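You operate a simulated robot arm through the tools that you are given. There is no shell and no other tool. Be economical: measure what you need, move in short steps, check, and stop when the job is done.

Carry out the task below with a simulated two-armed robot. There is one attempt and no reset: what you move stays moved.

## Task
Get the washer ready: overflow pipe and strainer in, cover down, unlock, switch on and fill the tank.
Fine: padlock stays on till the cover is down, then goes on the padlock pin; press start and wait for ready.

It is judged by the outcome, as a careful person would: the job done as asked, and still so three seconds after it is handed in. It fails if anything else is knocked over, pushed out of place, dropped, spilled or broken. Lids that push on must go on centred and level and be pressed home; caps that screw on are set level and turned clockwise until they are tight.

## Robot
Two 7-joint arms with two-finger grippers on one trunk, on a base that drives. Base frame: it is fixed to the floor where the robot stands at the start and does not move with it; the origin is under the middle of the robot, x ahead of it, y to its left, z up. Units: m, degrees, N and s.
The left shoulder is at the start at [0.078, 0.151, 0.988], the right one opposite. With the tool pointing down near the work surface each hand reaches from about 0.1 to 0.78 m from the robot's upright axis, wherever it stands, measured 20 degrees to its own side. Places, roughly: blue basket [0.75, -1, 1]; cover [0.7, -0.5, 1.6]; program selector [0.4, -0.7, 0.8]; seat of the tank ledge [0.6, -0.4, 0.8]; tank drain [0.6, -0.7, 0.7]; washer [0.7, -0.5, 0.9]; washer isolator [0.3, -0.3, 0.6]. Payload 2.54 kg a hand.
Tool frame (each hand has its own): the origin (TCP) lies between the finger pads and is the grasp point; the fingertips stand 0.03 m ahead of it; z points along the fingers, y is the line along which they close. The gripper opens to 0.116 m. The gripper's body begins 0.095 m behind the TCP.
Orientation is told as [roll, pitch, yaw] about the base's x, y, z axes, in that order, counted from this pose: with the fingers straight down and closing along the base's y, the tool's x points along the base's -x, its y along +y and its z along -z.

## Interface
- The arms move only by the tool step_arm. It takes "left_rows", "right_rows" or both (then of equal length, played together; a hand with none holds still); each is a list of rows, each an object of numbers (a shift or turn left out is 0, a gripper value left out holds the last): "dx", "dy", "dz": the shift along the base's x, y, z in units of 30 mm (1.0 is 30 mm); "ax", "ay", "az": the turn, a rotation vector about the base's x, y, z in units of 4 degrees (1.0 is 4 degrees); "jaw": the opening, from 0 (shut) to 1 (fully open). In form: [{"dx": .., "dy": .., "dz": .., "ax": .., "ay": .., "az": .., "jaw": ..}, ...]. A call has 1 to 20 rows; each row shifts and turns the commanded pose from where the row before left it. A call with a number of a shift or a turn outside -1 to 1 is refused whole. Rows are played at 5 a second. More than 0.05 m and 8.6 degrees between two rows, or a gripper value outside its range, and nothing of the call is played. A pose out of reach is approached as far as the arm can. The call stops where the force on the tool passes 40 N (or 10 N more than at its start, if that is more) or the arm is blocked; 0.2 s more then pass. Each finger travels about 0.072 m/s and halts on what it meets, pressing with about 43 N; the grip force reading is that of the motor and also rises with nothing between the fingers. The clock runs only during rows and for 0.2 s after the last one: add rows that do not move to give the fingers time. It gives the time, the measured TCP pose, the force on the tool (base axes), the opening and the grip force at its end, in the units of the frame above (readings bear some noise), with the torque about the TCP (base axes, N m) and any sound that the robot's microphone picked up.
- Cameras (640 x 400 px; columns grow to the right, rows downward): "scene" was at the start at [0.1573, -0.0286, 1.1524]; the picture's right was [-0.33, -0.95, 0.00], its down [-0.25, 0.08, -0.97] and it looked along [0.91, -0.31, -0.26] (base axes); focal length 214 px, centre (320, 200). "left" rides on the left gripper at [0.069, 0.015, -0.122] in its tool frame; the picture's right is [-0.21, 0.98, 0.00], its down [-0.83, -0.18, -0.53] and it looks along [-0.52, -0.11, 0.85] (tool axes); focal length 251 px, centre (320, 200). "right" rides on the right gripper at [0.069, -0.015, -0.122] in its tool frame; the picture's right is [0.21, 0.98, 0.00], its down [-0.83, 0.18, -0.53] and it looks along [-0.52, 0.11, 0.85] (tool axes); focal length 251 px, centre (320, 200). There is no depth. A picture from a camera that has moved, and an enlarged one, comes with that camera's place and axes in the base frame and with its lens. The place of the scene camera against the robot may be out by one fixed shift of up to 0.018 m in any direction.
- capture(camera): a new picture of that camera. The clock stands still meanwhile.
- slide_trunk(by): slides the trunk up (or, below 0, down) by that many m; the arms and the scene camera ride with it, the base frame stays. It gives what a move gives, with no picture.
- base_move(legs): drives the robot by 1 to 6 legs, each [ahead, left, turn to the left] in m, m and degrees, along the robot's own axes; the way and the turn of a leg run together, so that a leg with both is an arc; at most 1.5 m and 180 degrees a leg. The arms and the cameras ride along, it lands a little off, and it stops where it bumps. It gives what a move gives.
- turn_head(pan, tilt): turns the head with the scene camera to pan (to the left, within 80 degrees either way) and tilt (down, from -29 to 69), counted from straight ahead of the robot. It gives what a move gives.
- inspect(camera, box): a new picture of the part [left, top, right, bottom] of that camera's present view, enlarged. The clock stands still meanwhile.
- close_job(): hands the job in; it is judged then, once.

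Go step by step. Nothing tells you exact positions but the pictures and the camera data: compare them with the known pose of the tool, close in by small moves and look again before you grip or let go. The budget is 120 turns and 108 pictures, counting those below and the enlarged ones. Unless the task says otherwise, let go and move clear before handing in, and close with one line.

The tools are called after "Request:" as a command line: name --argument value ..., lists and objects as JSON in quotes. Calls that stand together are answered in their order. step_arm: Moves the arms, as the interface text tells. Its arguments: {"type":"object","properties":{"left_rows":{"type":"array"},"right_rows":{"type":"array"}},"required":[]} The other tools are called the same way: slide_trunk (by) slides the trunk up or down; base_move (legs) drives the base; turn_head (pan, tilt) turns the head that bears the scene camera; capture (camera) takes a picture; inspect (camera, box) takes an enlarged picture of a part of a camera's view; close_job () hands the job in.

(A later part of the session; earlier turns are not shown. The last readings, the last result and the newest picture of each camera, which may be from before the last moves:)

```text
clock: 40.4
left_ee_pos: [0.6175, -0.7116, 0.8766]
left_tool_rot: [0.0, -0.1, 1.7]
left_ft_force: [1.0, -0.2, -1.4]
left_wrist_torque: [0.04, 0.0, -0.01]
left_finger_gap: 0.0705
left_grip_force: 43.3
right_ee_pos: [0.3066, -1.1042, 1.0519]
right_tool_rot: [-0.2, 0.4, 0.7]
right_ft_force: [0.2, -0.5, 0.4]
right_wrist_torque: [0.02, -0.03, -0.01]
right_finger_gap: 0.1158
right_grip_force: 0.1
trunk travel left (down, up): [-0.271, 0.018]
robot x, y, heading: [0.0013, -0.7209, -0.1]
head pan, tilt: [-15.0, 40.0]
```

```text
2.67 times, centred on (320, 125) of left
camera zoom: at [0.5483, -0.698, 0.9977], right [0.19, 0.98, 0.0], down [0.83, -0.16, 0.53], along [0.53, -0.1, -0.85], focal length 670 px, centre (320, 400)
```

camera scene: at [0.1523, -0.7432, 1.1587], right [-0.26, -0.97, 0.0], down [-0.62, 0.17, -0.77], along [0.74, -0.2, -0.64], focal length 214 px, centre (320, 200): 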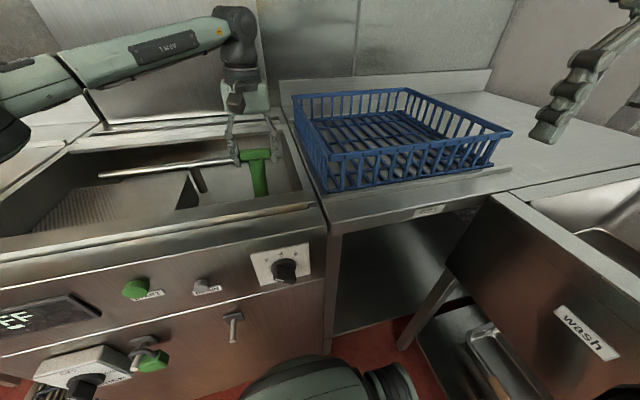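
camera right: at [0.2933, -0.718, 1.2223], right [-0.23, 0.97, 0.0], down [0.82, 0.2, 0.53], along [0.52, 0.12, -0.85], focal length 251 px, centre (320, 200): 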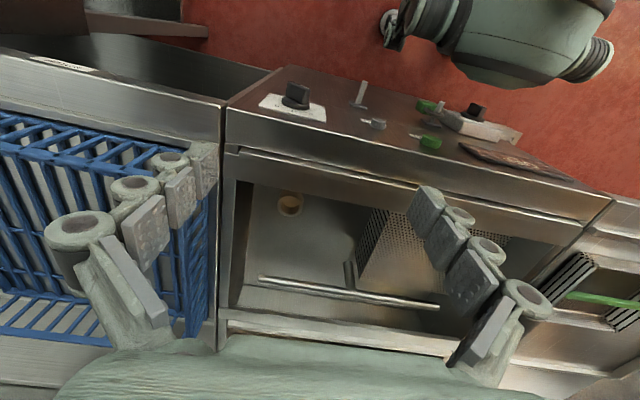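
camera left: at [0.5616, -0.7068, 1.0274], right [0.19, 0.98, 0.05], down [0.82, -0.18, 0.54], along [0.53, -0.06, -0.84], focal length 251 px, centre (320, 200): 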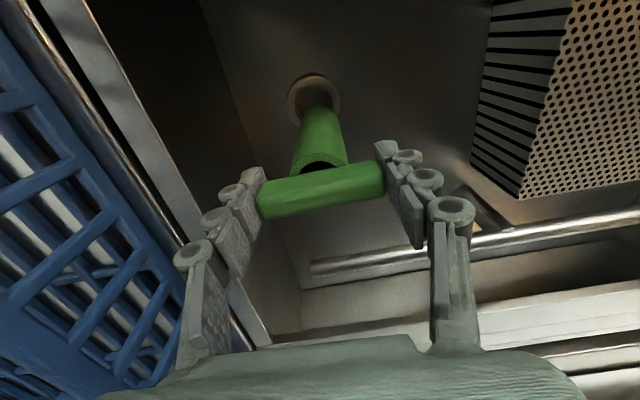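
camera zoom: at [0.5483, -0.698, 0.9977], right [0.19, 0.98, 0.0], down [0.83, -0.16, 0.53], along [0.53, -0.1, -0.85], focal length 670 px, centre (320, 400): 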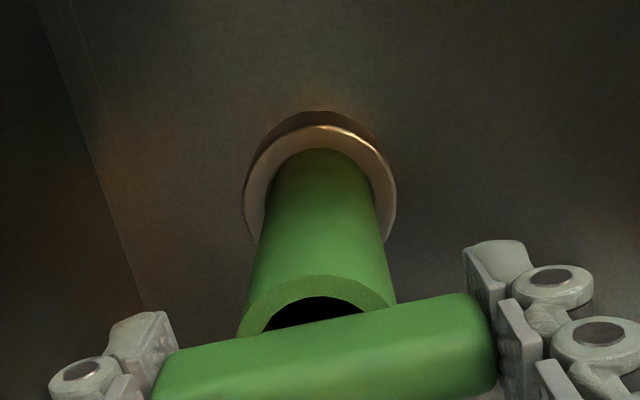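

Request:
step_arm --left_rows '[{"dz": -0.3}, {"dz": -0.3}, {"dz": -0.3}, {"dz": -0.3}, {"dz": -0.3}]'

Request:
inspect --camera "left" --box '[240, 50, 400, 200]'

```text
clock: 41.6
left_ee_pos: [0.616, -0.712, 0.8328]
left_tool_rot: [0.1, -0.2, 1.6]
left_ft_force: [4.0, 0.3, 17.0]
left_wrist_torque: [0.02, -0.09, 0.0]
left_finger_gap: 0.0685
left_grip_force: 42.0
right_ee_pos: [0.3057, -1.1042, 1.0527]
right_tool_rot: [-0.1, 0.4, 0.7]
right_ft_force: [-0.6, 0.2, -0.2]
right_wrist_torque: [0.0, -0.04, 0.0]
right_finger_gap: 0.1159
right_grip_force: 0.1
trunk travel left (down, up): [-0.271, 0.018]
robot x, y, heading: [0.0019, -0.7233, -0.3]
head pan, tilt: [-15.0, 40.0]
```

```text
2.67 times, centred on (320, 125) of left
camera zoom: at [0.547, -0.6987, 0.9541], right [0.19, 0.98, 0.0], down [0.83, -0.16, 0.54], along [0.53, -0.1, -0.84], focal length 670 px, centre (320, 400)
```

zoom: 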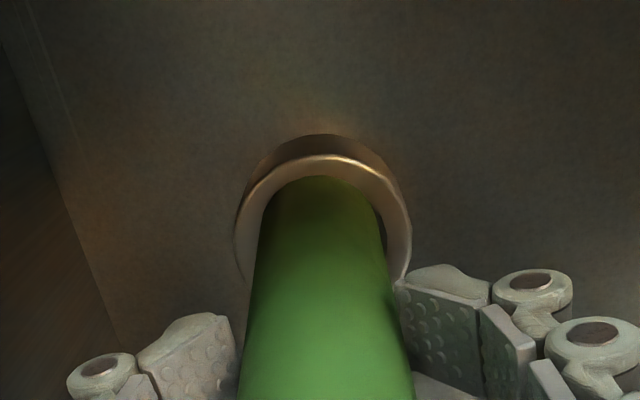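

Request:
capture --camera "left"

Request:
inspect --camera "scene" --box '[180, 110, 320, 220]'

```text
72 pictures are left
camera left: at [0.547, -0.6987, 0.9541], right [0.19, 0.98, 0.0], down [0.83, -0.16, 0.54], along [0.53, -0.1, -0.84], focal length 251 px, centre (320, 200)
```

left: 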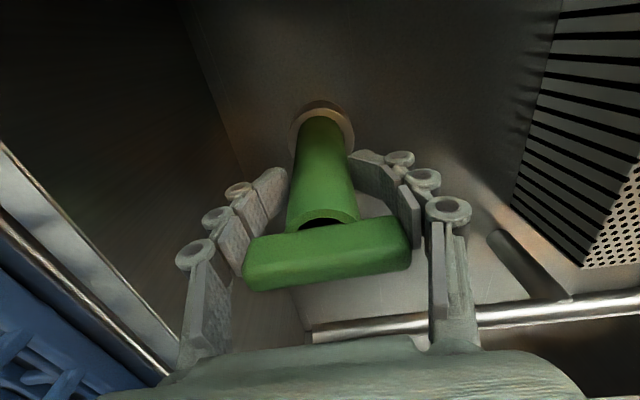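

```text
3.64 times, centred on (250, 165) of scene
camera zoom: at [0.151, -0.7433, 1.1588], right [-0.26, -0.97, 0.0], down [-0.62, 0.17, -0.77], along [0.74, -0.2, -0.64], focal length 780 px, centre (574, 327)
```

zoom: 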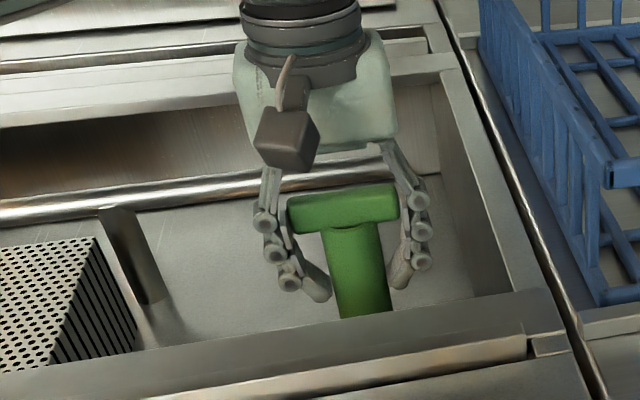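

The pipe stopped on something near the seat and slid up within the grip. I loosen slightly, raise the hand so the pads are at the bar again, regrip, then probe gently.

Request:
step_arm --left_rows '[{"jaw": 0.72}, {"jaw": 0.72}, {"dz": 0.5}, {"dz": 0.5}, {"dz": 0.5}, {}]'

Request:
capture --camera "left"

Request:
inspect --camera "scene" --box '[180, 110, 320, 220]'

```text
clock: 43.0
left_ee_pos: [0.6187, -0.7112, 0.8766]
left_tool_rot: [0.1, 0.1, 1.6]
left_ft_force: [0.1, 0.3, 0.6]
left_wrist_torque: [-0.02, -0.01, -0.03]
left_finger_gap: 0.0836
left_grip_force: 0.1
right_ee_pos: [0.3071, -1.1038, 1.0523]
right_tool_rot: [-0.1, 0.5, 0.7]
right_ft_force: [0.6, -0.3, -0.6]
right_wrist_torque: [0.04, 0.0, 0.01]
right_finger_gap: 0.1159
right_grip_force: 0.0
trunk travel left (down, up): [-0.271, 0.018]
robot x, y, heading: [-0.0008, -0.7277, 0.1]
head pan, tilt: [-15.0, 40.0]
```

```text
70 pictures are left
camera left: at [0.5485, -0.6981, 0.9993], right [0.19, 0.98, 0.0], down [0.83, -0.16, 0.53], along [0.52, -0.1, -0.85], focal length 251 px, centre (320, 200)
```

left: 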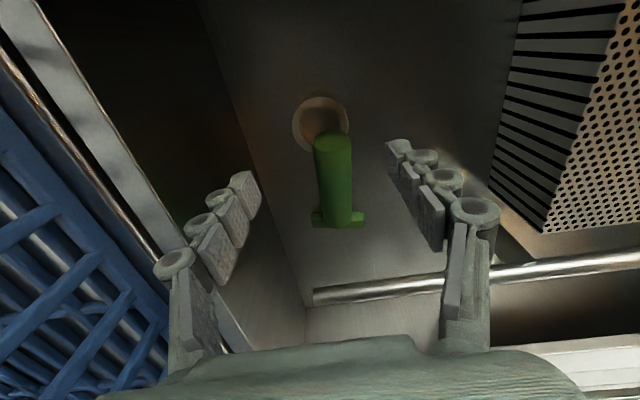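

```text
3.64 times, centred on (250, 165) of scene
camera zoom: at [0.1523, -0.7432, 1.1587], right [-0.26, -0.97, 0.0], down [-0.62, 0.17, -0.77], along [0.74, -0.2, -0.64], focal length 780 px, centre (574, 327)
```

zoom: 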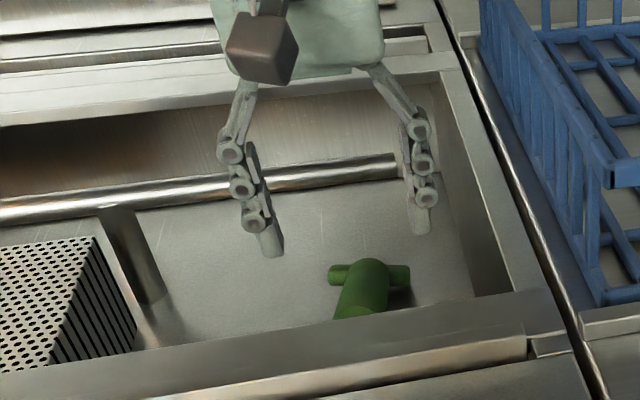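

The pipe wasn't seated and tipped over inside the tank, lying from the drain toward the back. I look closely at the drain and pipe before recovering it.

Request:
inspect --camera "left" --box '[260, 70, 420, 240]'

Request:
step_arm --left_rows '[{"dz": 0.8}, {"dz": 0.8}, {"dx": -0.5}]'

Request:
capture --camera "left"

```text
2.35 times, centred on (340, 155) of left
camera zoom: at [0.5485, -0.6981, 0.9993], right [0.19, 0.98, 0.0], down [0.83, -0.16, 0.53], along [0.52, -0.1, -0.85], focal length 592 px, centre (273, 306)
```

zoom: 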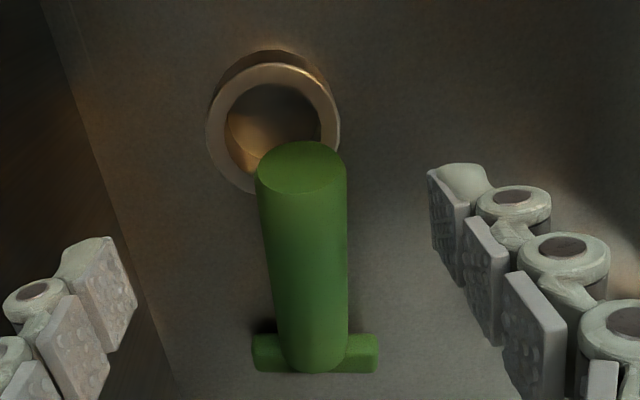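

```text
clock: 43.8
left_ee_pos: [0.6007, -0.7115, 0.9246]
left_tool_rot: [0.1, -0.1, 1.7]
left_ft_force: [0.4, 0.1, -0.6]
left_wrist_torque: [0.01, 0.0, 0.02]
left_finger_gap: 0.0837
left_grip_force: 0.1
right_ee_pos: [0.306, -1.103, 1.0527]
right_tool_rot: [-0.1, 0.4, 0.7]
right_ft_force: [-0.2, -0.2, -0.2]
right_wrist_torque: [0.01, 0.01, -0.02]
right_finger_gap: 0.116
right_grip_force: 0.0
trunk travel left (down, up): [-0.271, 0.018]
robot x, y, heading: [0.0009, -0.7244, 0.3]
head pan, tilt: [-15.0, 40.0]
```

```text
67 pictures are left
camera left: at [0.5325, -0.6984, 1.0471], right [0.19, 0.98, 0.0], down [0.83, -0.16, 0.53], along [0.52, -0.1, -0.85], focal length 251 px, centre (320, 200)
```

left: 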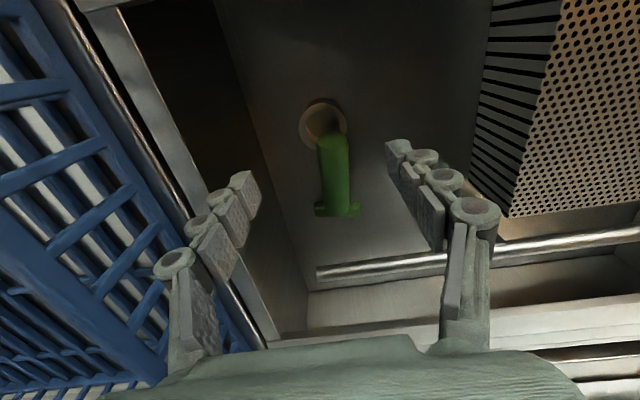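

The ring top is about [0.628, -0.713, 0.714], hole slightly wider than the pipe: I was about 9 mm short in x. I'll grip the lying pipe by its stem, near the bar, from above, and look before closing.

Request:
step_arm --left_rows '[{"dx": 1, "az": -0.8}, {"dx": 1, "az": -0.8}, {"dx": 1}, {"dx": 0.8, "dy": 0.1}, {"dz": -1}, {"dz": -1}, {"dz": -1}, {"dz": -1}, {"dz": -1}, {}]'

Request:
capture --camera "left"

Request:
inspect --camera "scene" --box '[180, 110, 320, 220]'

```text
clock: 46.0
left_ee_pos: [0.7172, -0.7094, 0.7739]
left_tool_rot: [0.1, 0.1, -4.7]
left_ft_force: [0.2, 0.5, 0.2]
left_wrist_torque: [-0.03, 0.01, 0.03]
left_finger_gap: 0.0836
left_grip_force: 0.0
right_ee_pos: [0.3071, -1.1034, 1.0535]
right_tool_rot: [0.0, 0.4, 0.7]
right_ft_force: [-0.4, 0.2, 0.0]
right_wrist_torque: [-0.02, 0.03, -0.02]
right_finger_gap: 0.1157
right_grip_force: 0.1
trunk travel left (down, up): [-0.271, 0.018]
robot x, y, heading: [0.0031, -0.726, 0.1]
head pan, tilt: [-15.0, 40.0]
```

```text
66 pictures are left
camera left: at [0.6487, -0.6881, 0.8971], right [0.29, 0.96, 0.0], down [0.81, -0.25, 0.53], along [0.51, -0.16, -0.85], focal length 251 px, centre (320, 200)
```

left: 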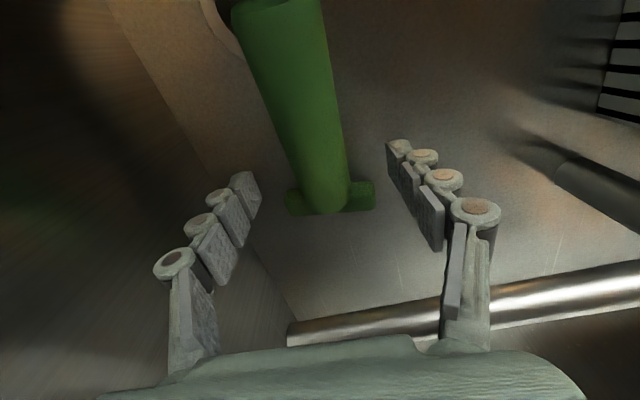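

```text
3.64 times, centred on (250, 165) of scene
camera zoom: at [0.1522, -0.7432, 1.1587], right [-0.26, -0.97, 0.0], down [-0.62, 0.17, -0.77], along [0.74, -0.2, -0.64], focal length 780 px, centre (574, 327)
```

zoom: 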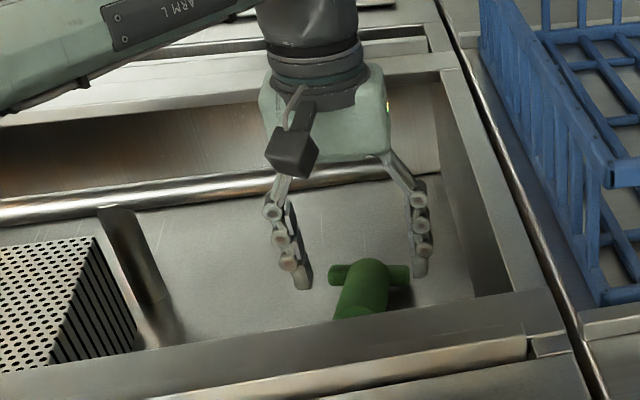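

Request:
step_arm --left_rows '[{"dz": -0.5}, {"dz": -0.4}, {"dz": -0.3}, {"jaw": 0.3}, {"jaw": 0.15}, {"jaw": 0.15}, {"jaw": 0.15}, {}, {}]'

Request:
capture --camera "left"

```text
clock: 48.0
left_ee_pos: [0.7151, -0.7095, 0.7401]
left_tool_rot: [0.2, -0.2, -4.8]
left_ft_force: [1.8, -5.1, 11.4]
left_wrist_torque: [-0.46, -0.19, -0.01]
left_finger_gap: 0.0354
left_grip_force: 42.8
right_ee_pos: [0.3057, -1.1053, 1.0525]
right_tool_rot: [0.0, 0.3, 0.7]
right_ft_force: [0.2, 0.0, -0.2]
right_wrist_torque: [-0.03, 0.0, -0.02]
right_finger_gap: 0.1159
right_grip_force: 0.0
trunk travel left (down, up): [-0.271, 0.018]
robot x, y, heading: [0.0031, -0.7239, 0.1]
head pan, tilt: [-15.0, 40.0]
```

```text
64 pictures are left
camera left: at [0.6485, -0.6882, 0.8622], right [0.3, 0.96, 0.0], down [0.81, -0.25, 0.54], along [0.51, -0.16, -0.84], focal length 251 px, centre (320, 200)
```

left: 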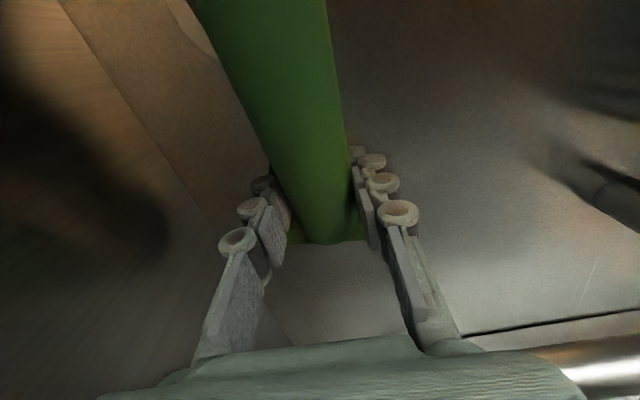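

Gripped by the stem near its top end. I lift it, then rotate the hand so the pipe's foot swings down.

Request:
step_arm --left_rows '[{"dz": 0.5}, {"dz": 1}, {"dz": 1}, {"dz": 1}, {"dz": 0.6, "ay": -1}, {"dz": 0.6, "ay": -1}, {"dz": 0.6, "ay": -1, "dx": -0.2}, {"dz": 0.5, "ay": -1, "dx": -0.3}, {"dz": 0.4, "ay": -1, "dx": -0.3}, {"dz": 0.3, "ay": -1, "dx": -0.3}, {"dz": 0.3, "ay": -1, "dx": -0.3}, {"dz": 0.3, "ay": -1, "dx": -0.3}, {"dz": 0.3, "ay": -1, "dx": -0.3}, {"dz": 0.3, "ay": -1, "dx": -0.3}, {}]'

Request:
capture --camera "left"

Request:
capture --camera "scene"

```text
clock: 51.2
left_ee_pos: [0.6471, -0.7081, 0.9674]
left_tool_rot: [4.1, -39.8, -6.0]
left_ft_force: [0.1, 0.3, -1.5]
left_wrist_torque: [0.01, -0.05, -0.02]
left_finger_gap: 0.0354
left_grip_force: 43.4
right_ee_pos: [0.306, -1.1036, 1.0532]
right_tool_rot: [-0.1, 0.3, 0.7]
right_ft_force: [-0.5, -0.3, -0.1]
right_wrist_torque: [-0.01, -0.02, -0.01]
right_finger_gap: 0.1159
right_grip_force: 0.0
trunk travel left (down, up): [-0.271, 0.018]
robot x, y, heading: [0.0015, -0.7238, 0.1]
head pan, tilt: [-15.0, 40.0]
```

```text
63 pictures are left
camera left: at [0.5176, -0.6869, 1.0185], right [0.22, 0.96, 0.19], down [0.28, -0.25, 0.93], along [0.93, -0.16, -0.32], focal length 251 px, centre (320, 200)
```

left: 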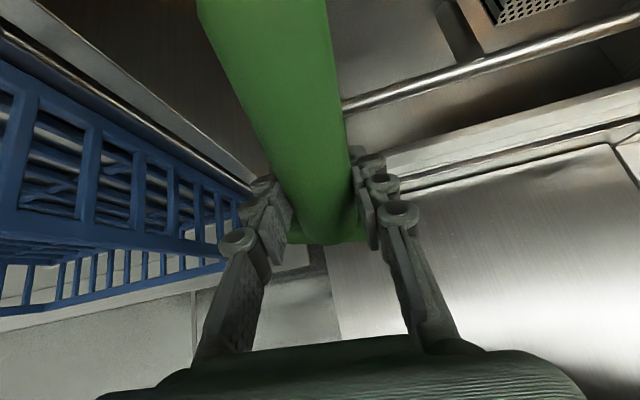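

```text
62 pictures are left
camera scene: at [0.1525, -0.7432, 1.1586], right [-0.26, -0.97, 0.0], down [-0.62, 0.17, -0.77], along [0.74, -0.2, -0.64], focal length 214 px, centre (320, 200)
```

scene: 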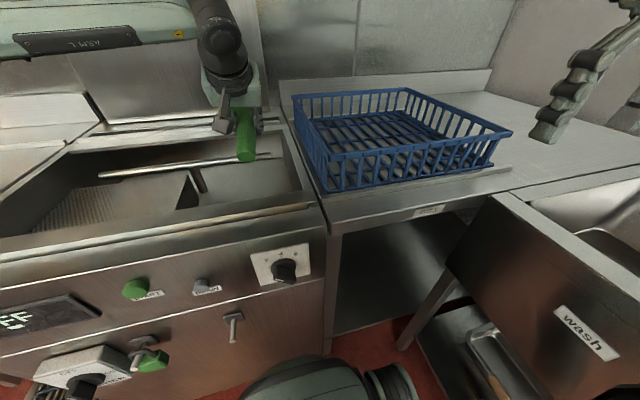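

I continue rotating until the pipe hangs upright, raise it, and then carry it back to the exit table to regrip it properly.

Request:
step_arm --left_rows '[{"dz": 0.3, "ay": -1, "dx": -0.3}, {"dz": 0.3, "ay": -1, "dx": -0.3}, {"dz": 0.3, "ay": -1, "dx": -0.3}, {"dz": 0.3, "ay": -1, "dx": -0.3}, {"dz": 0.3, "ay": -1, "dx": -0.3}, {"dz": 0.3, "ay": -1}, {"dz": 0.3, "ay": -1}, {"dz": 0.3, "ay": -1}, {"dz": 0.3, "ay": -1}, {"dz": 0.4, "ay": -1}, {"dz": 0.4, "ay": -1}, {}]'

Request:
capture --camera "scene"

```text
clock: 53.8
left_ee_pos: [0.6028, -0.7065, 1.0727]
left_tool_rot: [38.7, -82.4, -38.8]
left_ft_force: [-1.0, -0.9, -0.6]
left_wrist_torque: [-0.04, -0.04, -0.02]
left_finger_gap: 0.0354
left_grip_force: 42.5
right_ee_pos: [0.3061, -1.1041, 1.0527]
right_tool_rot: [-0.1, 0.5, 0.7]
right_ft_force: [-0.4, 0.3, -0.3]
right_wrist_torque: [-0.01, -0.03, -0.01]
right_finger_gap: 0.1158
right_grip_force: 0.0
trunk travel left (down, up): [-0.271, 0.018]
robot x, y, heading: [0.0004, -0.7219, 0.1]
head pan, tilt: [-15.0, 40.0]
```

```text
61 pictures are left
camera scene: at [0.1524, -0.7432, 1.1587], right [-0.26, -0.97, 0.0], down [-0.62, 0.17, -0.77], along [0.74, -0.2, -0.64], focal length 214 px, centre (320, 200)
```

scene: 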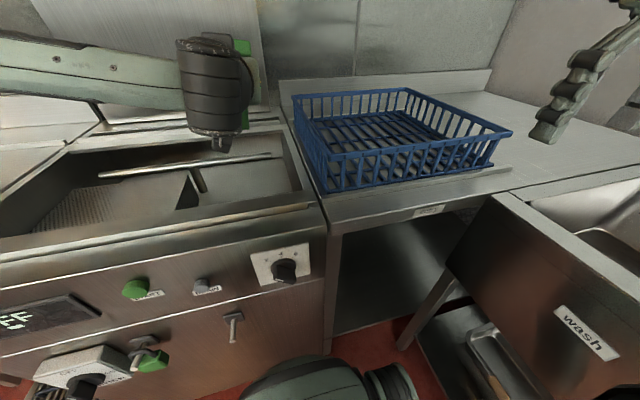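

Hand now points forward with a small lateral lean; I trim that and drive left to the exit table, keeping the load high.

Request:
step_arm --left_rows '[{"ax": -0.6, "ay": -0.9, "dz": 0.3}, {"ax": -0.6, "ay": -0.9, "dz": 0.3}, {}]'

Request:
base_move --legs '[[0, 0.35, 0]]'

Request:
turn_head --pan 5 --tilt 30

Request:
capture --camera "scene"

```text
clock: 54.6
left_ee_pos: [0.6037, -0.7073, 1.0919]
left_tool_rot: [-177.1, -88.6, 177.0]
left_ft_force: [-0.3, -0.3, -1.5]
left_wrist_torque: [-0.01, 0.0, -0.01]
left_finger_gap: 0.0355
left_grip_force: 43.1
right_ee_pos: [0.3074, -1.1039, 1.0522]
right_tool_rot: [-0.1, 0.4, 0.8]
right_ft_force: [-1.0, -0.7, -0.4]
right_wrist_torque: [0.03, -0.02, 0.0]
right_finger_gap: 0.1157
right_grip_force: 0.1
trunk travel left (down, up): [-0.271, 0.018]
robot x, y, heading: [-0.0005, -0.7203, 0.1]
head pan, tilt: [-15.0, 40.0]
```

```text
clock: 58.5
left_ee_pos: [0.6039, -0.3585, 1.0919]
left_tool_rot: [-177.8, -88.8, 177.6]
left_ft_force: [-0.3, 0.4, -1.2]
left_wrist_torque: [0.01, -0.03, 0.0]
left_finger_gap: 0.0349
left_grip_force: 42.9
right_ee_pos: [0.3049, -0.7534, 1.0527]
right_tool_rot: [-0.1, 0.5, 0.5]
right_ft_force: [1.1, -0.9, -0.5]
right_wrist_torque: [0.01, -0.02, 0.0]
right_finger_gap: 0.1158
right_grip_force: 0.1
trunk travel left (down, up): [-0.271, 0.018]
robot x, y, heading: [0.0035, -0.3741, 0.2]
head pan, tilt: [-15.0, 40.0]
```

```text
clock: 59.4
left_ee_pos: [0.6041, -0.3593, 1.092]
left_tool_rot: [-178.3, -88.8, 178.0]
left_ft_force: [0.9, -0.1, -0.6]
left_wrist_torque: [0.0, -0.02, 0.01]
left_finger_gap: 0.0354
left_grip_force: 43.0
right_ee_pos: [0.3058, -0.7539, 1.0526]
right_tool_rot: [-0.2, 0.4, 0.6]
right_ft_force: [0.3, 0.3, -0.6]
right_wrist_torque: [-0.03, -0.03, -0.02]
right_finger_gap: 0.1161
right_grip_force: 0.1
trunk travel left (down, up): [-0.271, 0.018]
robot x, y, heading: [-0.0018, -0.3683, -0.0]
head pan, tilt: [5.0, 30.0]
```

```text
60 pictures are left
camera scene: at [0.1603, -0.363, 1.174], right [0.09, -1.0, 0.0], down [-0.5, -0.04, -0.87], along [0.86, 0.07, -0.5], focal length 214 px, centre (320, 200)
```

scene: 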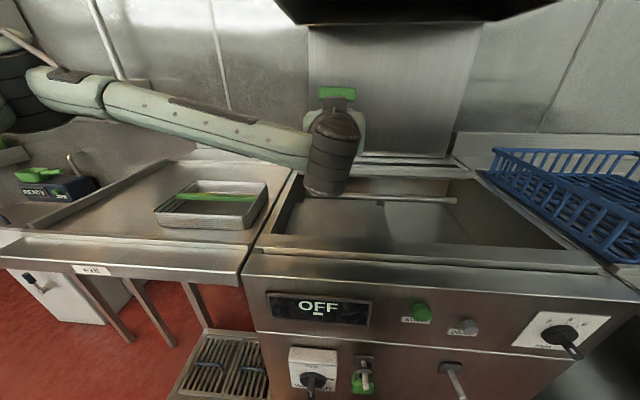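

Request:
base_move --legs '[[0, 0.3, 0]]'

Request:
step_arm --left_rows '[{"dy": 1}, {"dy": 1}, {"dy": 1}, {"dy": 1}, {"dy": 1}, {"dy": 1}, {"dx": -0.5}]'

Request:
turn_head --pan 20 --tilt 25

Request:
capture --camera "scene"

```text
clock: 62.9
left_ee_pos: [0.6044, -0.0544, 1.0911]
left_tool_rot: [-178.0, -88.8, 177.9]
left_ft_force: [-0.5, -0.5, -0.8]
left_wrist_torque: [0.01, 0.01, -0.01]
left_finger_gap: 0.0353
left_grip_force: 43.1
right_ee_pos: [0.3068, -0.4506, 1.0518]
right_tool_rot: [-0.1, 0.4, 0.7]
right_ft_force: [0.6, 0.5, -1.0]
right_wrist_torque: [-0.04, 0.0, 0.03]
right_finger_gap: 0.116
right_grip_force: 0.1
trunk travel left (down, up): [-0.271, 0.018]
robot x, y, heading: [-0.0007, -0.0718, 0.0]
head pan, tilt: [5.0, 30.0]
```

```text
clock: 64.5
left_ee_pos: [0.582, 0.1141, 1.1125]
left_tool_rot: [-179.6, -88.8, 179.6]
left_ft_force: [-0.7, -0.8, -1.8]
left_wrist_torque: [0.03, 0.0, 0.01]
left_finger_gap: 0.0354
left_grip_force: 42.9
left hand out of reach, approached as far as the arm can: row 5, 6
right_ee_pos: [0.3071, -0.4503, 1.0518]
right_tool_rot: [-0.1, 0.4, 0.7]
right_ft_force: [-1.0, -1.5, -0.2]
right_wrist_torque: [-0.02, -0.03, 0.01]
right_finger_gap: 0.1159
right_grip_force: 0.1
trunk travel left (down, up): [-0.271, 0.018]
robot x, y, heading: [-0.0009, -0.0708, 0.3]
head pan, tilt: [5.0, 30.0]
```

```text
clock: 65.2
left_ee_pos: [0.5822, 0.115, 1.1101]
left_tool_rot: [-178.0, -88.9, 178.0]
left_ft_force: [0.2, 0.7, -0.7]
left_wrist_torque: [0.0, -0.02, 0.0]
left_finger_gap: 0.0351
left_grip_force: 42.5
right_ee_pos: [0.306, -0.45, 1.0539]
right_tool_rot: [-0.1, 0.4, 0.7]
right_ft_force: [-0.3, 0.4, 0.0]
right_wrist_torque: [0.0, 0.01, 0.02]
right_finger_gap: 0.116
right_grip_force: 0.1
trunk travel left (down, up): [-0.271, 0.018]
robot x, y, heading: [0.0028, -0.0739, 0.3]
head pan, tilt: [20.0, 25.0]
```

```text
59 pictures are left
camera scene: at [0.1567, -0.0363, 1.182], right [0.34, -0.94, 0.0], down [-0.4, -0.14, -0.91], along [0.85, 0.31, -0.42], focal length 214 px, centre (320, 200)
```

scene: 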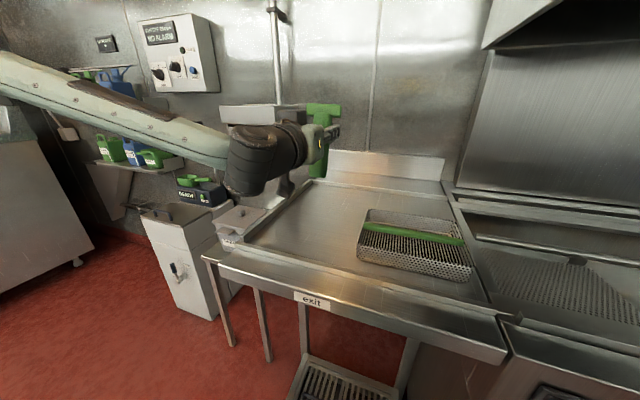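

Request:
step_arm --left_rows '[{"dx": -0.5, "dy": -0.4, "dz": -0.5}, {"dx": -0.5, "dz": -0.6}, {"dz": -0.6}]'

Request:
inspect --camera "scene" --box '[230, 80, 430, 240]'

```text
clock: 66.0
left_ee_pos: [0.557, 0.082, 1.0743]
left_tool_rot: [-178.4, -89.1, 178.5]
left_ft_force: [1.2, 0.4, -1.7]
left_wrist_torque: [0.0, -0.02, -0.04]
left_finger_gap: 0.0351
left_grip_force: 43.3
left hand out of reach, approached as far as the arm can: row 2, 3
right_ee_pos: [0.3073, -0.4522, 1.0522]
right_tool_rot: [-0.2, 0.6, 0.6]
right_ft_force: [0.2, 0.1, -0.2]
right_wrist_torque: [0.05, 0.01, 0.01]
right_finger_gap: 0.1158
right_grip_force: 0.0
trunk travel left (down, up): [-0.271, 0.018]
robot x, y, heading: [0.0004, -0.0716, -0.0]
head pan, tilt: [20.0, 25.0]
```

```text
2.50 times, centred on (330, 160) of scene
camera zoom: at [0.1568, -0.0366, 1.182], right [0.34, -0.94, 0.0], down [-0.4, -0.14, -0.91], along [0.85, 0.31, -0.42], focal length 536 px, centre (295, 300)
```

zoom: 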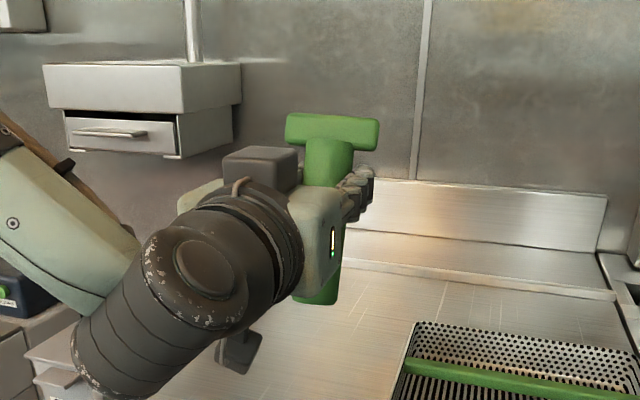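

The pipe hangs nearly upright with its foot at about z 0.985, table at 0.88. The arm is at its limit downward, so I lower the trunk instead.

Request:
step_arm --left_rows '[{"ax": -0.6}, {}]'

Request:
slide_trunk --by -0.085

Request:
inspect --camera "scene" --box '[230, 80, 430, 240]'

```text
clock: 66.7
left_ee_pos: [0.5551, 0.0821, 1.0751]
left_tool_rot: [-112.7, -87.3, 112.7]
left_ft_force: [-0.6, 0.0, -1.0]
left_wrist_torque: [0.0, -0.02, -0.01]
left_finger_gap: 0.0349
left_grip_force: 43.1
right_ee_pos: [0.3062, -0.4511, 1.0531]
right_tool_rot: [-0.3, 0.4, 0.7]
right_ft_force: [-0.3, 0.5, -0.1]
right_wrist_torque: [0.02, 0.0, 0.03]
right_finger_gap: 0.1162
right_grip_force: 0.2
trunk travel left (down, up): [-0.271, 0.018]
robot x, y, heading: [0.0021, -0.0733, 0.1]
head pan, tilt: [20.0, 25.0]
```

```text
clock: 67.9
left_ee_pos: [0.5553, 0.0824, 0.9891]
left_tool_rot: [-113.0, -87.3, 113.3]
left_ft_force: [0.1, 0.3, -1.9]
left_wrist_torque: [0.04, -0.04, -0.01]
left_finger_gap: 0.0351
left_grip_force: 43.0
right_ee_pos: [0.3072, -0.4512, 0.9671]
right_tool_rot: [0.0, 0.3, 0.7]
right_ft_force: [0.1, 0.5, 0.4]
right_wrist_torque: [0.02, 0.01, -0.01]
right_finger_gap: 0.1163
right_grip_force: 0.1
trunk travel left (down, up): [-0.186, 0.103]
robot x, y, heading: [0.0057, -0.0711, 0.2]
head pan, tilt: [20.0, 25.0]
```

```text
2.50 times, centred on (330, 160) of scene
camera zoom: at [0.1565, -0.0362, 1.0971], right [0.34, -0.94, 0.0], down [-0.4, -0.15, -0.91], along [0.85, 0.31, -0.42], focal length 536 px, centre (295, 300)
```

zoom: 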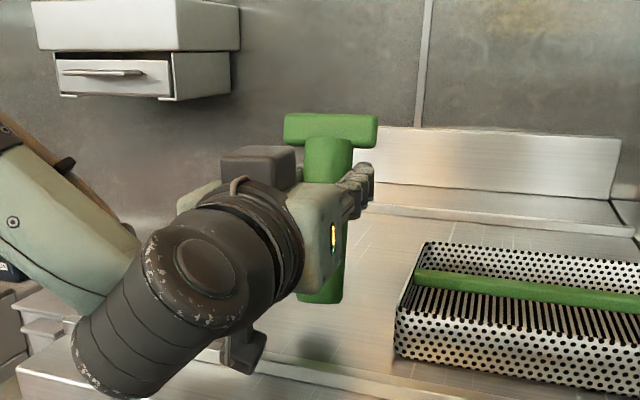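

Request:
slide_trunk --by -0.015

Request:
slide_trunk --by -0.007

Request:
inspect --camera "scene" --box '[230, 80, 430, 240]'

```text
clock: 68.5
left_ee_pos: [0.5546, 0.0829, 0.98]
left_tool_rot: [-125.4, -87.0, 125.5]
left_ft_force: [-1.1, 7.3, 34.9]
left_wrist_torque: [1.08, 4.93, -1.06]
left_finger_gap: 0.0349
left_grip_force: 42.9
right_ee_pos: [0.3052, -0.4493, 0.9535]
right_tool_rot: [-0.1, 0.3, 0.7]
right_ft_force: [0.3, 0.6, -0.6]
right_wrist_torque: [-0.02, 0.0, 0.0]
right_finger_gap: 0.1157
right_grip_force: 0.0
trunk travel left (down, up): [-0.171, 0.118]
robot x, y, heading: [0.0028, -0.0704, -0.1]
head pan, tilt: [20.0, 25.0]
```

```text
clock: 68.8
left_ee_pos: [0.5542, 0.0817, 0.9803]
left_tool_rot: [-130.5, -86.8, 130.7]
left_ft_force: [-7.9, 1.3, 14.9]
left_wrist_torque: [0.26, 3.11, -0.1]
left_finger_gap: 0.0353
left_grip_force: 42.3
right_ee_pos: [0.3056, -0.4512, 0.9519]
right_tool_rot: [-0.1, 0.5, 0.8]
right_ft_force: [0.5, -0.3, -0.6]
right_wrist_torque: [0.03, 0.01, -0.01]
right_finger_gap: 0.116
right_grip_force: 0.1
trunk travel left (down, up): [-0.17, 0.119]
robot x, y, heading: [0.0027, -0.0688, 0.2]
head pan, tilt: [20.0, 25.0]
stopped: the force on the tool passed its limit at 54 N (the readings are from after the stop); the commanded pose is now the measured one
```

```text
2.50 times, centred on (330, 160) of scene
camera zoom: at [0.155, -0.0363, 1.0816], right [0.34, -0.94, 0.0], down [-0.4, -0.15, -0.91], along [0.85, 0.31, -0.42], focal length 536 px, centre (295, 300)
```

zoom: 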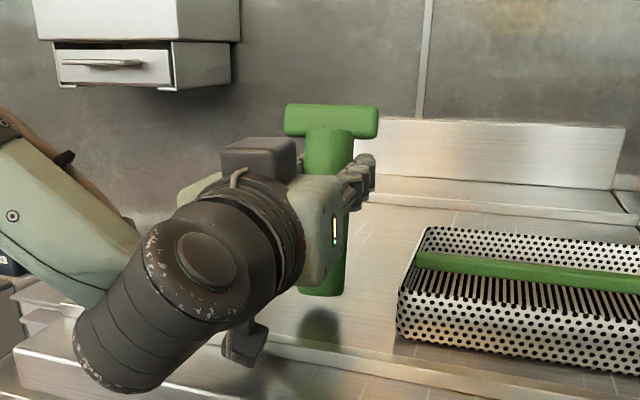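

The wrist camera under the hand touched the table, not the pipe. I raise a little, back the robot up ~5 cm so the camera hangs in front of the table edge, and lower again.

Request:
slide_trunk --by 0.03

Request:
base_move --legs '[[-0.047, 0, 0]]'

Request:
slide_trunk --by -0.025

Request:
capture --camera "scene"

Request:
capture --camera "left"

```text
clock: 69.5
left_ee_pos: [0.5568, 0.0838, 1.0081]
left_tool_rot: [-125.1, -86.9, 125.5]
left_ft_force: [-0.3, -0.1, -1.1]
left_wrist_torque: [0.0, 0.02, -0.02]
left_finger_gap: 0.0353
left_grip_force: 43.0
right_ee_pos: [0.307, -0.4506, 0.9816]
right_tool_rot: [-0.1, 0.5, 0.6]
right_ft_force: [-0.2, -0.3, 0.3]
right_wrist_torque: [0.0, -0.03, -0.01]
right_finger_gap: 0.1161
right_grip_force: 0.1
trunk travel left (down, up): [-0.2, 0.089]
robot x, y, heading: [0.0009, -0.0683, 0.1]
head pan, tilt: [20.0, 25.0]
```

```text
clock: 70.5
left_ee_pos: [0.5086, 0.0827, 1.009]
left_tool_rot: [-126.2, -87.0, 126.5]
left_ft_force: [0.0, 0.1, -1.3]
left_wrist_torque: [0.01, 0.02, -0.01]
left_finger_gap: 0.0353
left_grip_force: 43.0
right_ee_pos: [0.259, -0.4502, 0.9821]
right_tool_rot: [0.0, 0.4, 0.8]
right_ft_force: [0.7, -0.9, 0.2]
right_wrist_torque: [0.01, -0.03, 0.01]
right_finger_gap: 0.1159
right_grip_force: 0.0
trunk travel left (down, up): [-0.2, 0.089]
robot x, y, heading: [-0.0476, -0.0708, 0.1]
head pan, tilt: [20.0, 25.0]
```

```text
clock: 71.2
left_ee_pos: [0.5084, 0.0821, 0.9836]
left_tool_rot: [-125.8, -87.0, 125.9]
left_ft_force: [-0.5, -0.1, -1.5]
left_wrist_torque: [0.05, 0.0, 0.0]
left_finger_gap: 0.035
left_grip_force: 43.1
right_ee_pos: [0.2598, -0.4503, 0.9576]
right_tool_rot: [-0.1, 0.5, 0.7]
right_ft_force: [-0.7, 0.1, -0.6]
right_wrist_torque: [0.01, -0.01, 0.01]
right_finger_gap: 0.116
right_grip_force: 0.0
trunk travel left (down, up): [-0.175, 0.114]
robot x, y, heading: [-0.0474, -0.0684, 0.2]
head pan, tilt: [20.0, 25.0]
```

```text
55 pictures are left
camera scene: at [0.1093, -0.0362, 1.0866], right [0.34, -0.94, 0.0], down [-0.4, -0.15, -0.91], along [0.85, 0.31, -0.42], focal length 214 px, centre (320, 200)
```

scene: 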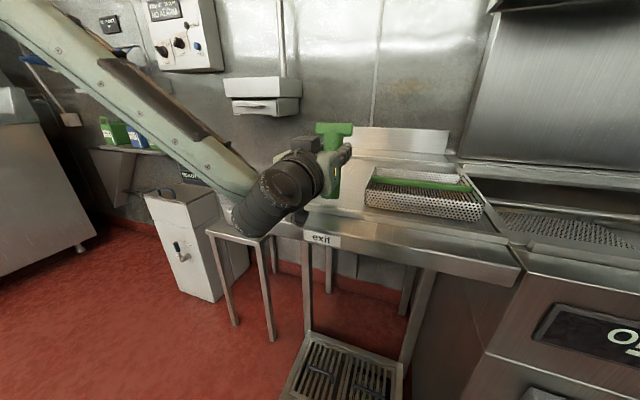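

```text
54 pictures are left
camera left: at [0.3893, 0.0949, 0.9109], right [-0.01, 0.98, 0.17], down [-0.56, -0.15, 0.82], along [0.83, -0.09, 0.55], focal length 251 px, centre (320, 200)
```

left: 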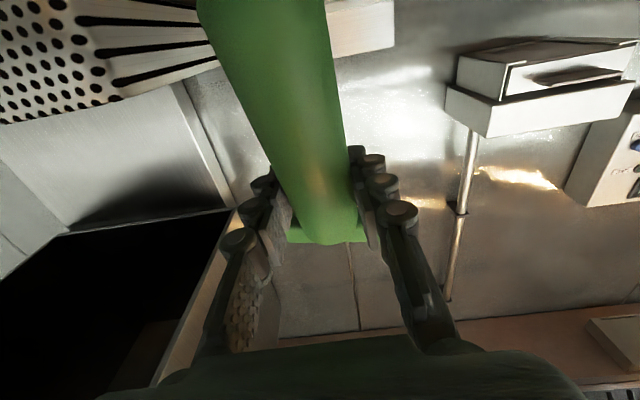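

Camera is now in front of the table edge. I lower further until the foot touches.

Request:
slide_trunk --by -0.012

Request:
slide_trunk --by -0.008

Request:
inspect --camera "scene" --box '[240, 100, 440, 260]'

```text
clock: 71.8
left_ee_pos: [0.5094, 0.0828, 0.9742]
left_tool_rot: [-131.0, -86.6, 131.2]
left_ft_force: [1.3, 0.6, 10.9]
left_wrist_torque: [0.09, -0.15, 0.01]
left_finger_gap: 0.0351
left_grip_force: 43.2
right_ee_pos: [0.2588, -0.4498, 0.9457]
right_tool_rot: [-0.1, 0.4, 0.8]
right_ft_force: [0.0, -0.5, -0.3]
right_wrist_torque: [0.01, 0.02, 0.01]
right_finger_gap: 0.1159
right_grip_force: 0.1
trunk travel left (down, up): [-0.163, 0.126]
robot x, y, heading: [-0.0445, -0.0676, -0.0]
head pan, tilt: [20.0, 25.0]
```

```text
clock: 72.3
left_ee_pos: [0.5073, 0.0815, 0.9738]
left_tool_rot: [-141.4, -85.9, 141.5]
left_ft_force: [-11.2, 0.1, 12.5]
left_wrist_torque: [0.12, 2.57, -0.03]
left_finger_gap: 0.0349
left_grip_force: 43.5
right_ee_pos: [0.2574, -0.45, 0.938]
right_tool_rot: [-0.1, 0.4, 0.8]
right_ft_force: [-0.1, -0.1, 0.1]
right_wrist_torque: [-0.02, -0.02, 0.02]
right_finger_gap: 0.116
right_grip_force: 0.1
trunk travel left (down, up): [-0.156, 0.134]
robot x, y, heading: [-0.0455, -0.0728, -0.1]
head pan, tilt: [20.0, 25.0]
stopped: the force on the tool passed its limit at 46 N (the readings are from after the stop); the commanded pose is now the measured one
```

```text
2.50 times, centred on (340, 180) of scene
camera zoom: at [0.1075, -0.0363, 1.0669], right [0.34, -0.94, 0.0], down [-0.4, -0.15, -0.91], along [0.85, 0.31, -0.42], focal length 536 px, centre (270, 250)
```

zoom: 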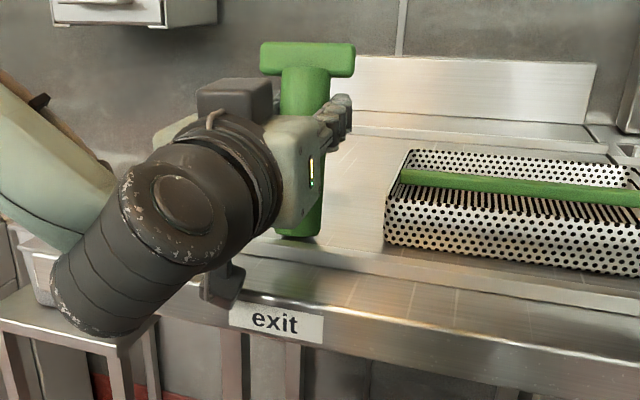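

The foot now stands on the table. I ease up slightly, open, and back straight off with the base.

Request:
slide_trunk --by 0.005

Request:
step_arm --left_rows '[{"jaw": 0.4}, {"jaw": 0.5}, {"jaw": 0.6}, {"jaw": 0.7}, {"jaw": 0.8}, {}]'

Request:
inspect --camera "scene" --box '[240, 100, 440, 260]'

```text
clock: 72.8
left_ee_pos: [0.5101, 0.0825, 0.9762]
left_tool_rot: [-138.2, -86.2, 138.5]
left_ft_force: [0.7, 0.6, -1.8]
left_wrist_torque: [0.01, 0.0, 0.0]
left_finger_gap: 0.0349
left_grip_force: 43.3
right_ee_pos: [0.259, -0.4499, 0.9413]
right_tool_rot: [-0.1, 0.5, 0.7]
right_ft_force: [0.4, -0.1, 0.1]
right_wrist_torque: [-0.03, -0.02, -0.04]
right_finger_gap: 0.1159
right_grip_force: 0.0
trunk travel left (down, up): [-0.161, 0.129]
robot x, y, heading: [-0.0473, -0.0686, 0.3]
head pan, tilt: [20.0, 25.0]
```

```text
clock: 74.2
left_ee_pos: [0.5101, 0.0826, 0.9762]
left_tool_rot: [-138.7, -86.1, 139.0]
left_ft_force: [0.3, -0.5, -0.5]
left_wrist_torque: [-0.02, 0.02, 0.02]
left_finger_gap: 0.093
left_grip_force: 0.0
right_ee_pos: [0.2588, -0.4503, 0.9423]
right_tool_rot: [-0.1, 0.5, 0.7]
right_ft_force: [-0.5, 0.3, -1.1]
right_wrist_torque: [0.01, 0.03, -0.02]
right_finger_gap: 0.1158
right_grip_force: 0.1
trunk travel left (down, up): [-0.161, 0.129]
robot x, y, heading: [-0.0425, -0.0684, 0.4]
head pan, tilt: [20.0, 25.0]
```

```text
2.50 times, centred on (340, 180) of scene
camera zoom: at [0.1093, -0.0362, 1.0718], right [0.34, -0.94, 0.0], down [-0.4, -0.15, -0.91], along [0.85, 0.31, -0.42], focal length 536 px, centre (270, 250)
```

zoom: 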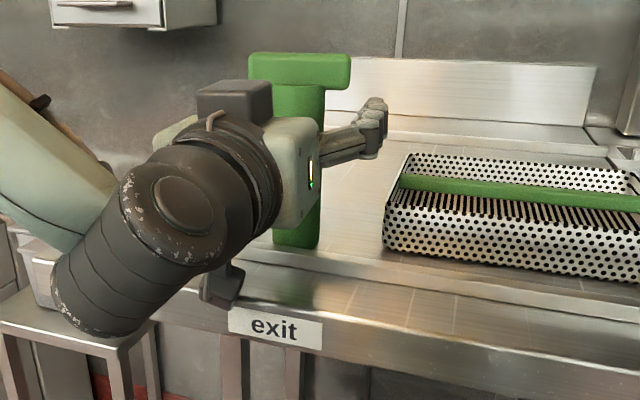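

The pipe stands free on the table. I back out, then reorient the hand to 45° for a proper regrip of the bar.

Request:
base_move --legs '[[-0.14, 0, 0]]'

Request:
slide_trunk --by 0.12

Request:
step_arm --left_rows '[{"ay": 1}, {"ay": 1}, {"ay": 1}, {"ay": 1}, {"ay": 1}, {"ay": 1}, {"ay": 1}, {"ay": 1}, {"ay": 1}, {"ay": 1}, {"ay": 1}, {"jaw": 1}, {}]'

Request:
capture --camera "left"

```text
clock: 75.6
left_ee_pos: [0.3704, 0.0815, 0.9764]
left_tool_rot: [-138.9, -86.2, 139.0]
left_ft_force: [-0.8, -0.1, -0.6]
left_wrist_torque: [0.01, 0.01, 0.01]
left_finger_gap: 0.0927
left_grip_force: 0.1
right_ee_pos: [0.1177, -0.4495, 0.942]
right_tool_rot: [-0.2, 0.4, 0.7]
right_ft_force: [-0.6, 0.8, -0.8]
right_wrist_torque: [-0.01, -0.01, -0.02]
right_finger_gap: 0.1161
right_grip_force: 0.1
trunk travel left (down, up): [-0.161, 0.129]
robot x, y, heading: [-0.1852, -0.0703, 0.1]
head pan, tilt: [20.0, 25.0]
```

```text
clock: 77.1
left_ee_pos: [0.3685, 0.0821, 1.0968]
left_tool_rot: [-138.6, -86.1, 138.8]
left_ft_force: [0.1, -0.5, 0.0]
left_wrist_torque: [-0.02, 0.01, -0.01]
left_finger_gap: 0.0931
left_grip_force: 0.0
right_ee_pos: [0.1192, -0.451, 1.0613]
right_tool_rot: [-0.1, 0.5, 0.7]
right_ft_force: [0.5, -0.4, 0.4]
right_wrist_torque: [0.01, 0.0, 0.01]
right_finger_gap: 0.1161
right_grip_force: 0.2
trunk travel left (down, up): [-0.281, 0.009]
robot x, y, heading: [-0.1874, -0.0668, 0.1]
head pan, tilt: [20.0, 25.0]
```

```text
clock: 79.9
left_ee_pos: [0.3696, 0.0802, 1.0971]
left_tool_rot: [-2.6, -48.8, 3.8]
left_ft_force: [-0.5, 0.3, 0.3]
left_wrist_torque: [0.0, -0.01, 0.0]
left_finger_gap: 0.1161
left_grip_force: 0.1
right_ee_pos: [0.1188, -0.4507, 1.0623]
right_tool_rot: [-0.1, 0.5, 0.7]
right_ft_force: [-0.1, 0.7, -0.1]
right_wrist_torque: [0.03, -0.01, 0.0]
right_finger_gap: 0.1159
right_grip_force: 0.0
trunk travel left (down, up): [-0.281, 0.009]
robot x, y, heading: [-0.1873, -0.0705, -0.0]
head pan, tilt: [20.0, 25.0]
```

```text
51 pictures are left
camera left: at [0.2326, 0.0935, 1.1247], right [0.11, 0.99, 0.13], down [0.15, -0.15, 0.98], along [0.98, -0.09, -0.16], focal length 251 px, centre (320, 200)
```

left: 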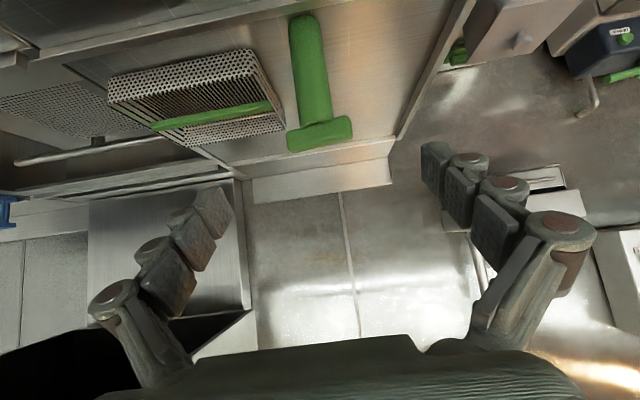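

The bar is at about [0.49, 0.08, 1.015], turned some 20° (left end nearer). I turn the hand to match and approach along its own axis, checking before closing.

Request:
step_arm --left_rows '[{"az": 0.9, "ax": 0.4}, {"az": 0.9}, {"az": 0.9}, {"az": 0.9}, {"az": 0.9}, {"dx": 0.7, "dy": -0.25, "dz": -0.3}, {"dx": 0.7, "dy": -0.25, "dz": -0.3}, {"dx": 0.7, "dy": -0.2, "dz": -0.3}, {}]'

Request:
capture --camera "left"

```text
clock: 81.9
left_ee_pos: [0.4332, 0.0594, 1.0692]
left_tool_rot: [-0.3, -49.0, 20.0]
left_ft_force: [-1.1, -0.2, -0.2]
left_wrist_torque: [0.03, -0.02, 0.03]
left_finger_gap: 0.116
left_grip_force: 0.1
right_ee_pos: [0.1183, -0.4506, 1.0627]
right_tool_rot: [-0.2, 0.6, 0.8]
right_ft_force: [0.3, -0.2, -0.4]
right_wrist_torque: [-0.01, -0.01, 0.01]
right_finger_gap: 0.1159
right_grip_force: 0.0
trunk travel left (down, up): [-0.281, 0.009]
robot x, y, heading: [-0.1869, -0.0702, 0.2]
head pan, tilt: [20.0, 25.0]
```

```text
50 pictures are left
camera left: at [0.299, 0.0284, 1.0982], right [-0.2, 0.97, 0.16], down [0.19, -0.12, 0.97], along [0.96, 0.23, -0.16], focal length 251 px, centre (320, 200)
```

left: 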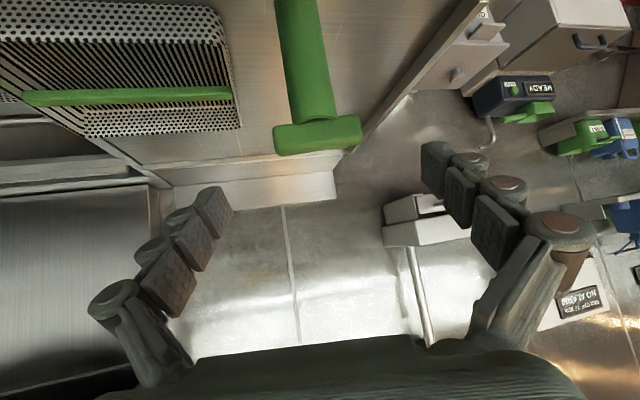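

Request:
step_arm --left_rows '[{"dx": 0.6, "dy": 0.23, "dz": -0.6}, {"dx": 0.6, "dy": 0.23, "dz": -0.6}, {"dx": 0.6, "dy": 0.23, "dz": -0.6}, {"jaw": 0.5}, {"jaw": 0.5}, {"jaw": 0.5}, {"jaw": 0.4}, {"jaw": 0.3}, {"jaw": 0.3}, {}, {}]'

Request:
capture --camera "left"

```text
clock: 84.3
left_ee_pos: [0.4868, 0.0798, 1.0162]
left_tool_rot: [-0.2, -49.1, 19.9]
left_ft_force: [1.0, -1.5, 4.6]
left_wrist_torque: [-0.04, -0.2, -0.02]
left_finger_gap: 0.0718
left_grip_force: 43.1
right_ee_pos: [0.1185, -0.4513, 1.0623]
right_tool_rot: [-0.1, 0.4, 0.7]
right_ft_force: [0.4, 1.9, 0.7]
right_wrist_torque: [-0.01, 0.03, 0.03]
right_finger_gap: 0.1159
right_grip_force: 0.0
trunk travel left (down, up): [-0.281, 0.009]
robot x, y, heading: [-0.1851, -0.072, 0.1]
head pan, tilt: [20.0, 25.0]
```

```text
49 pictures are left
camera left: at [0.3526, 0.0483, 1.0439], right [-0.2, 0.97, 0.16], down [0.19, -0.12, 0.97], along [0.96, 0.23, -0.16], focal length 251 px, centre (320, 200)
```

left: 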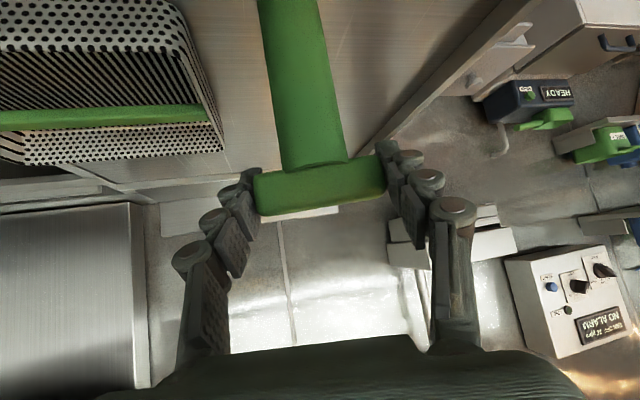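

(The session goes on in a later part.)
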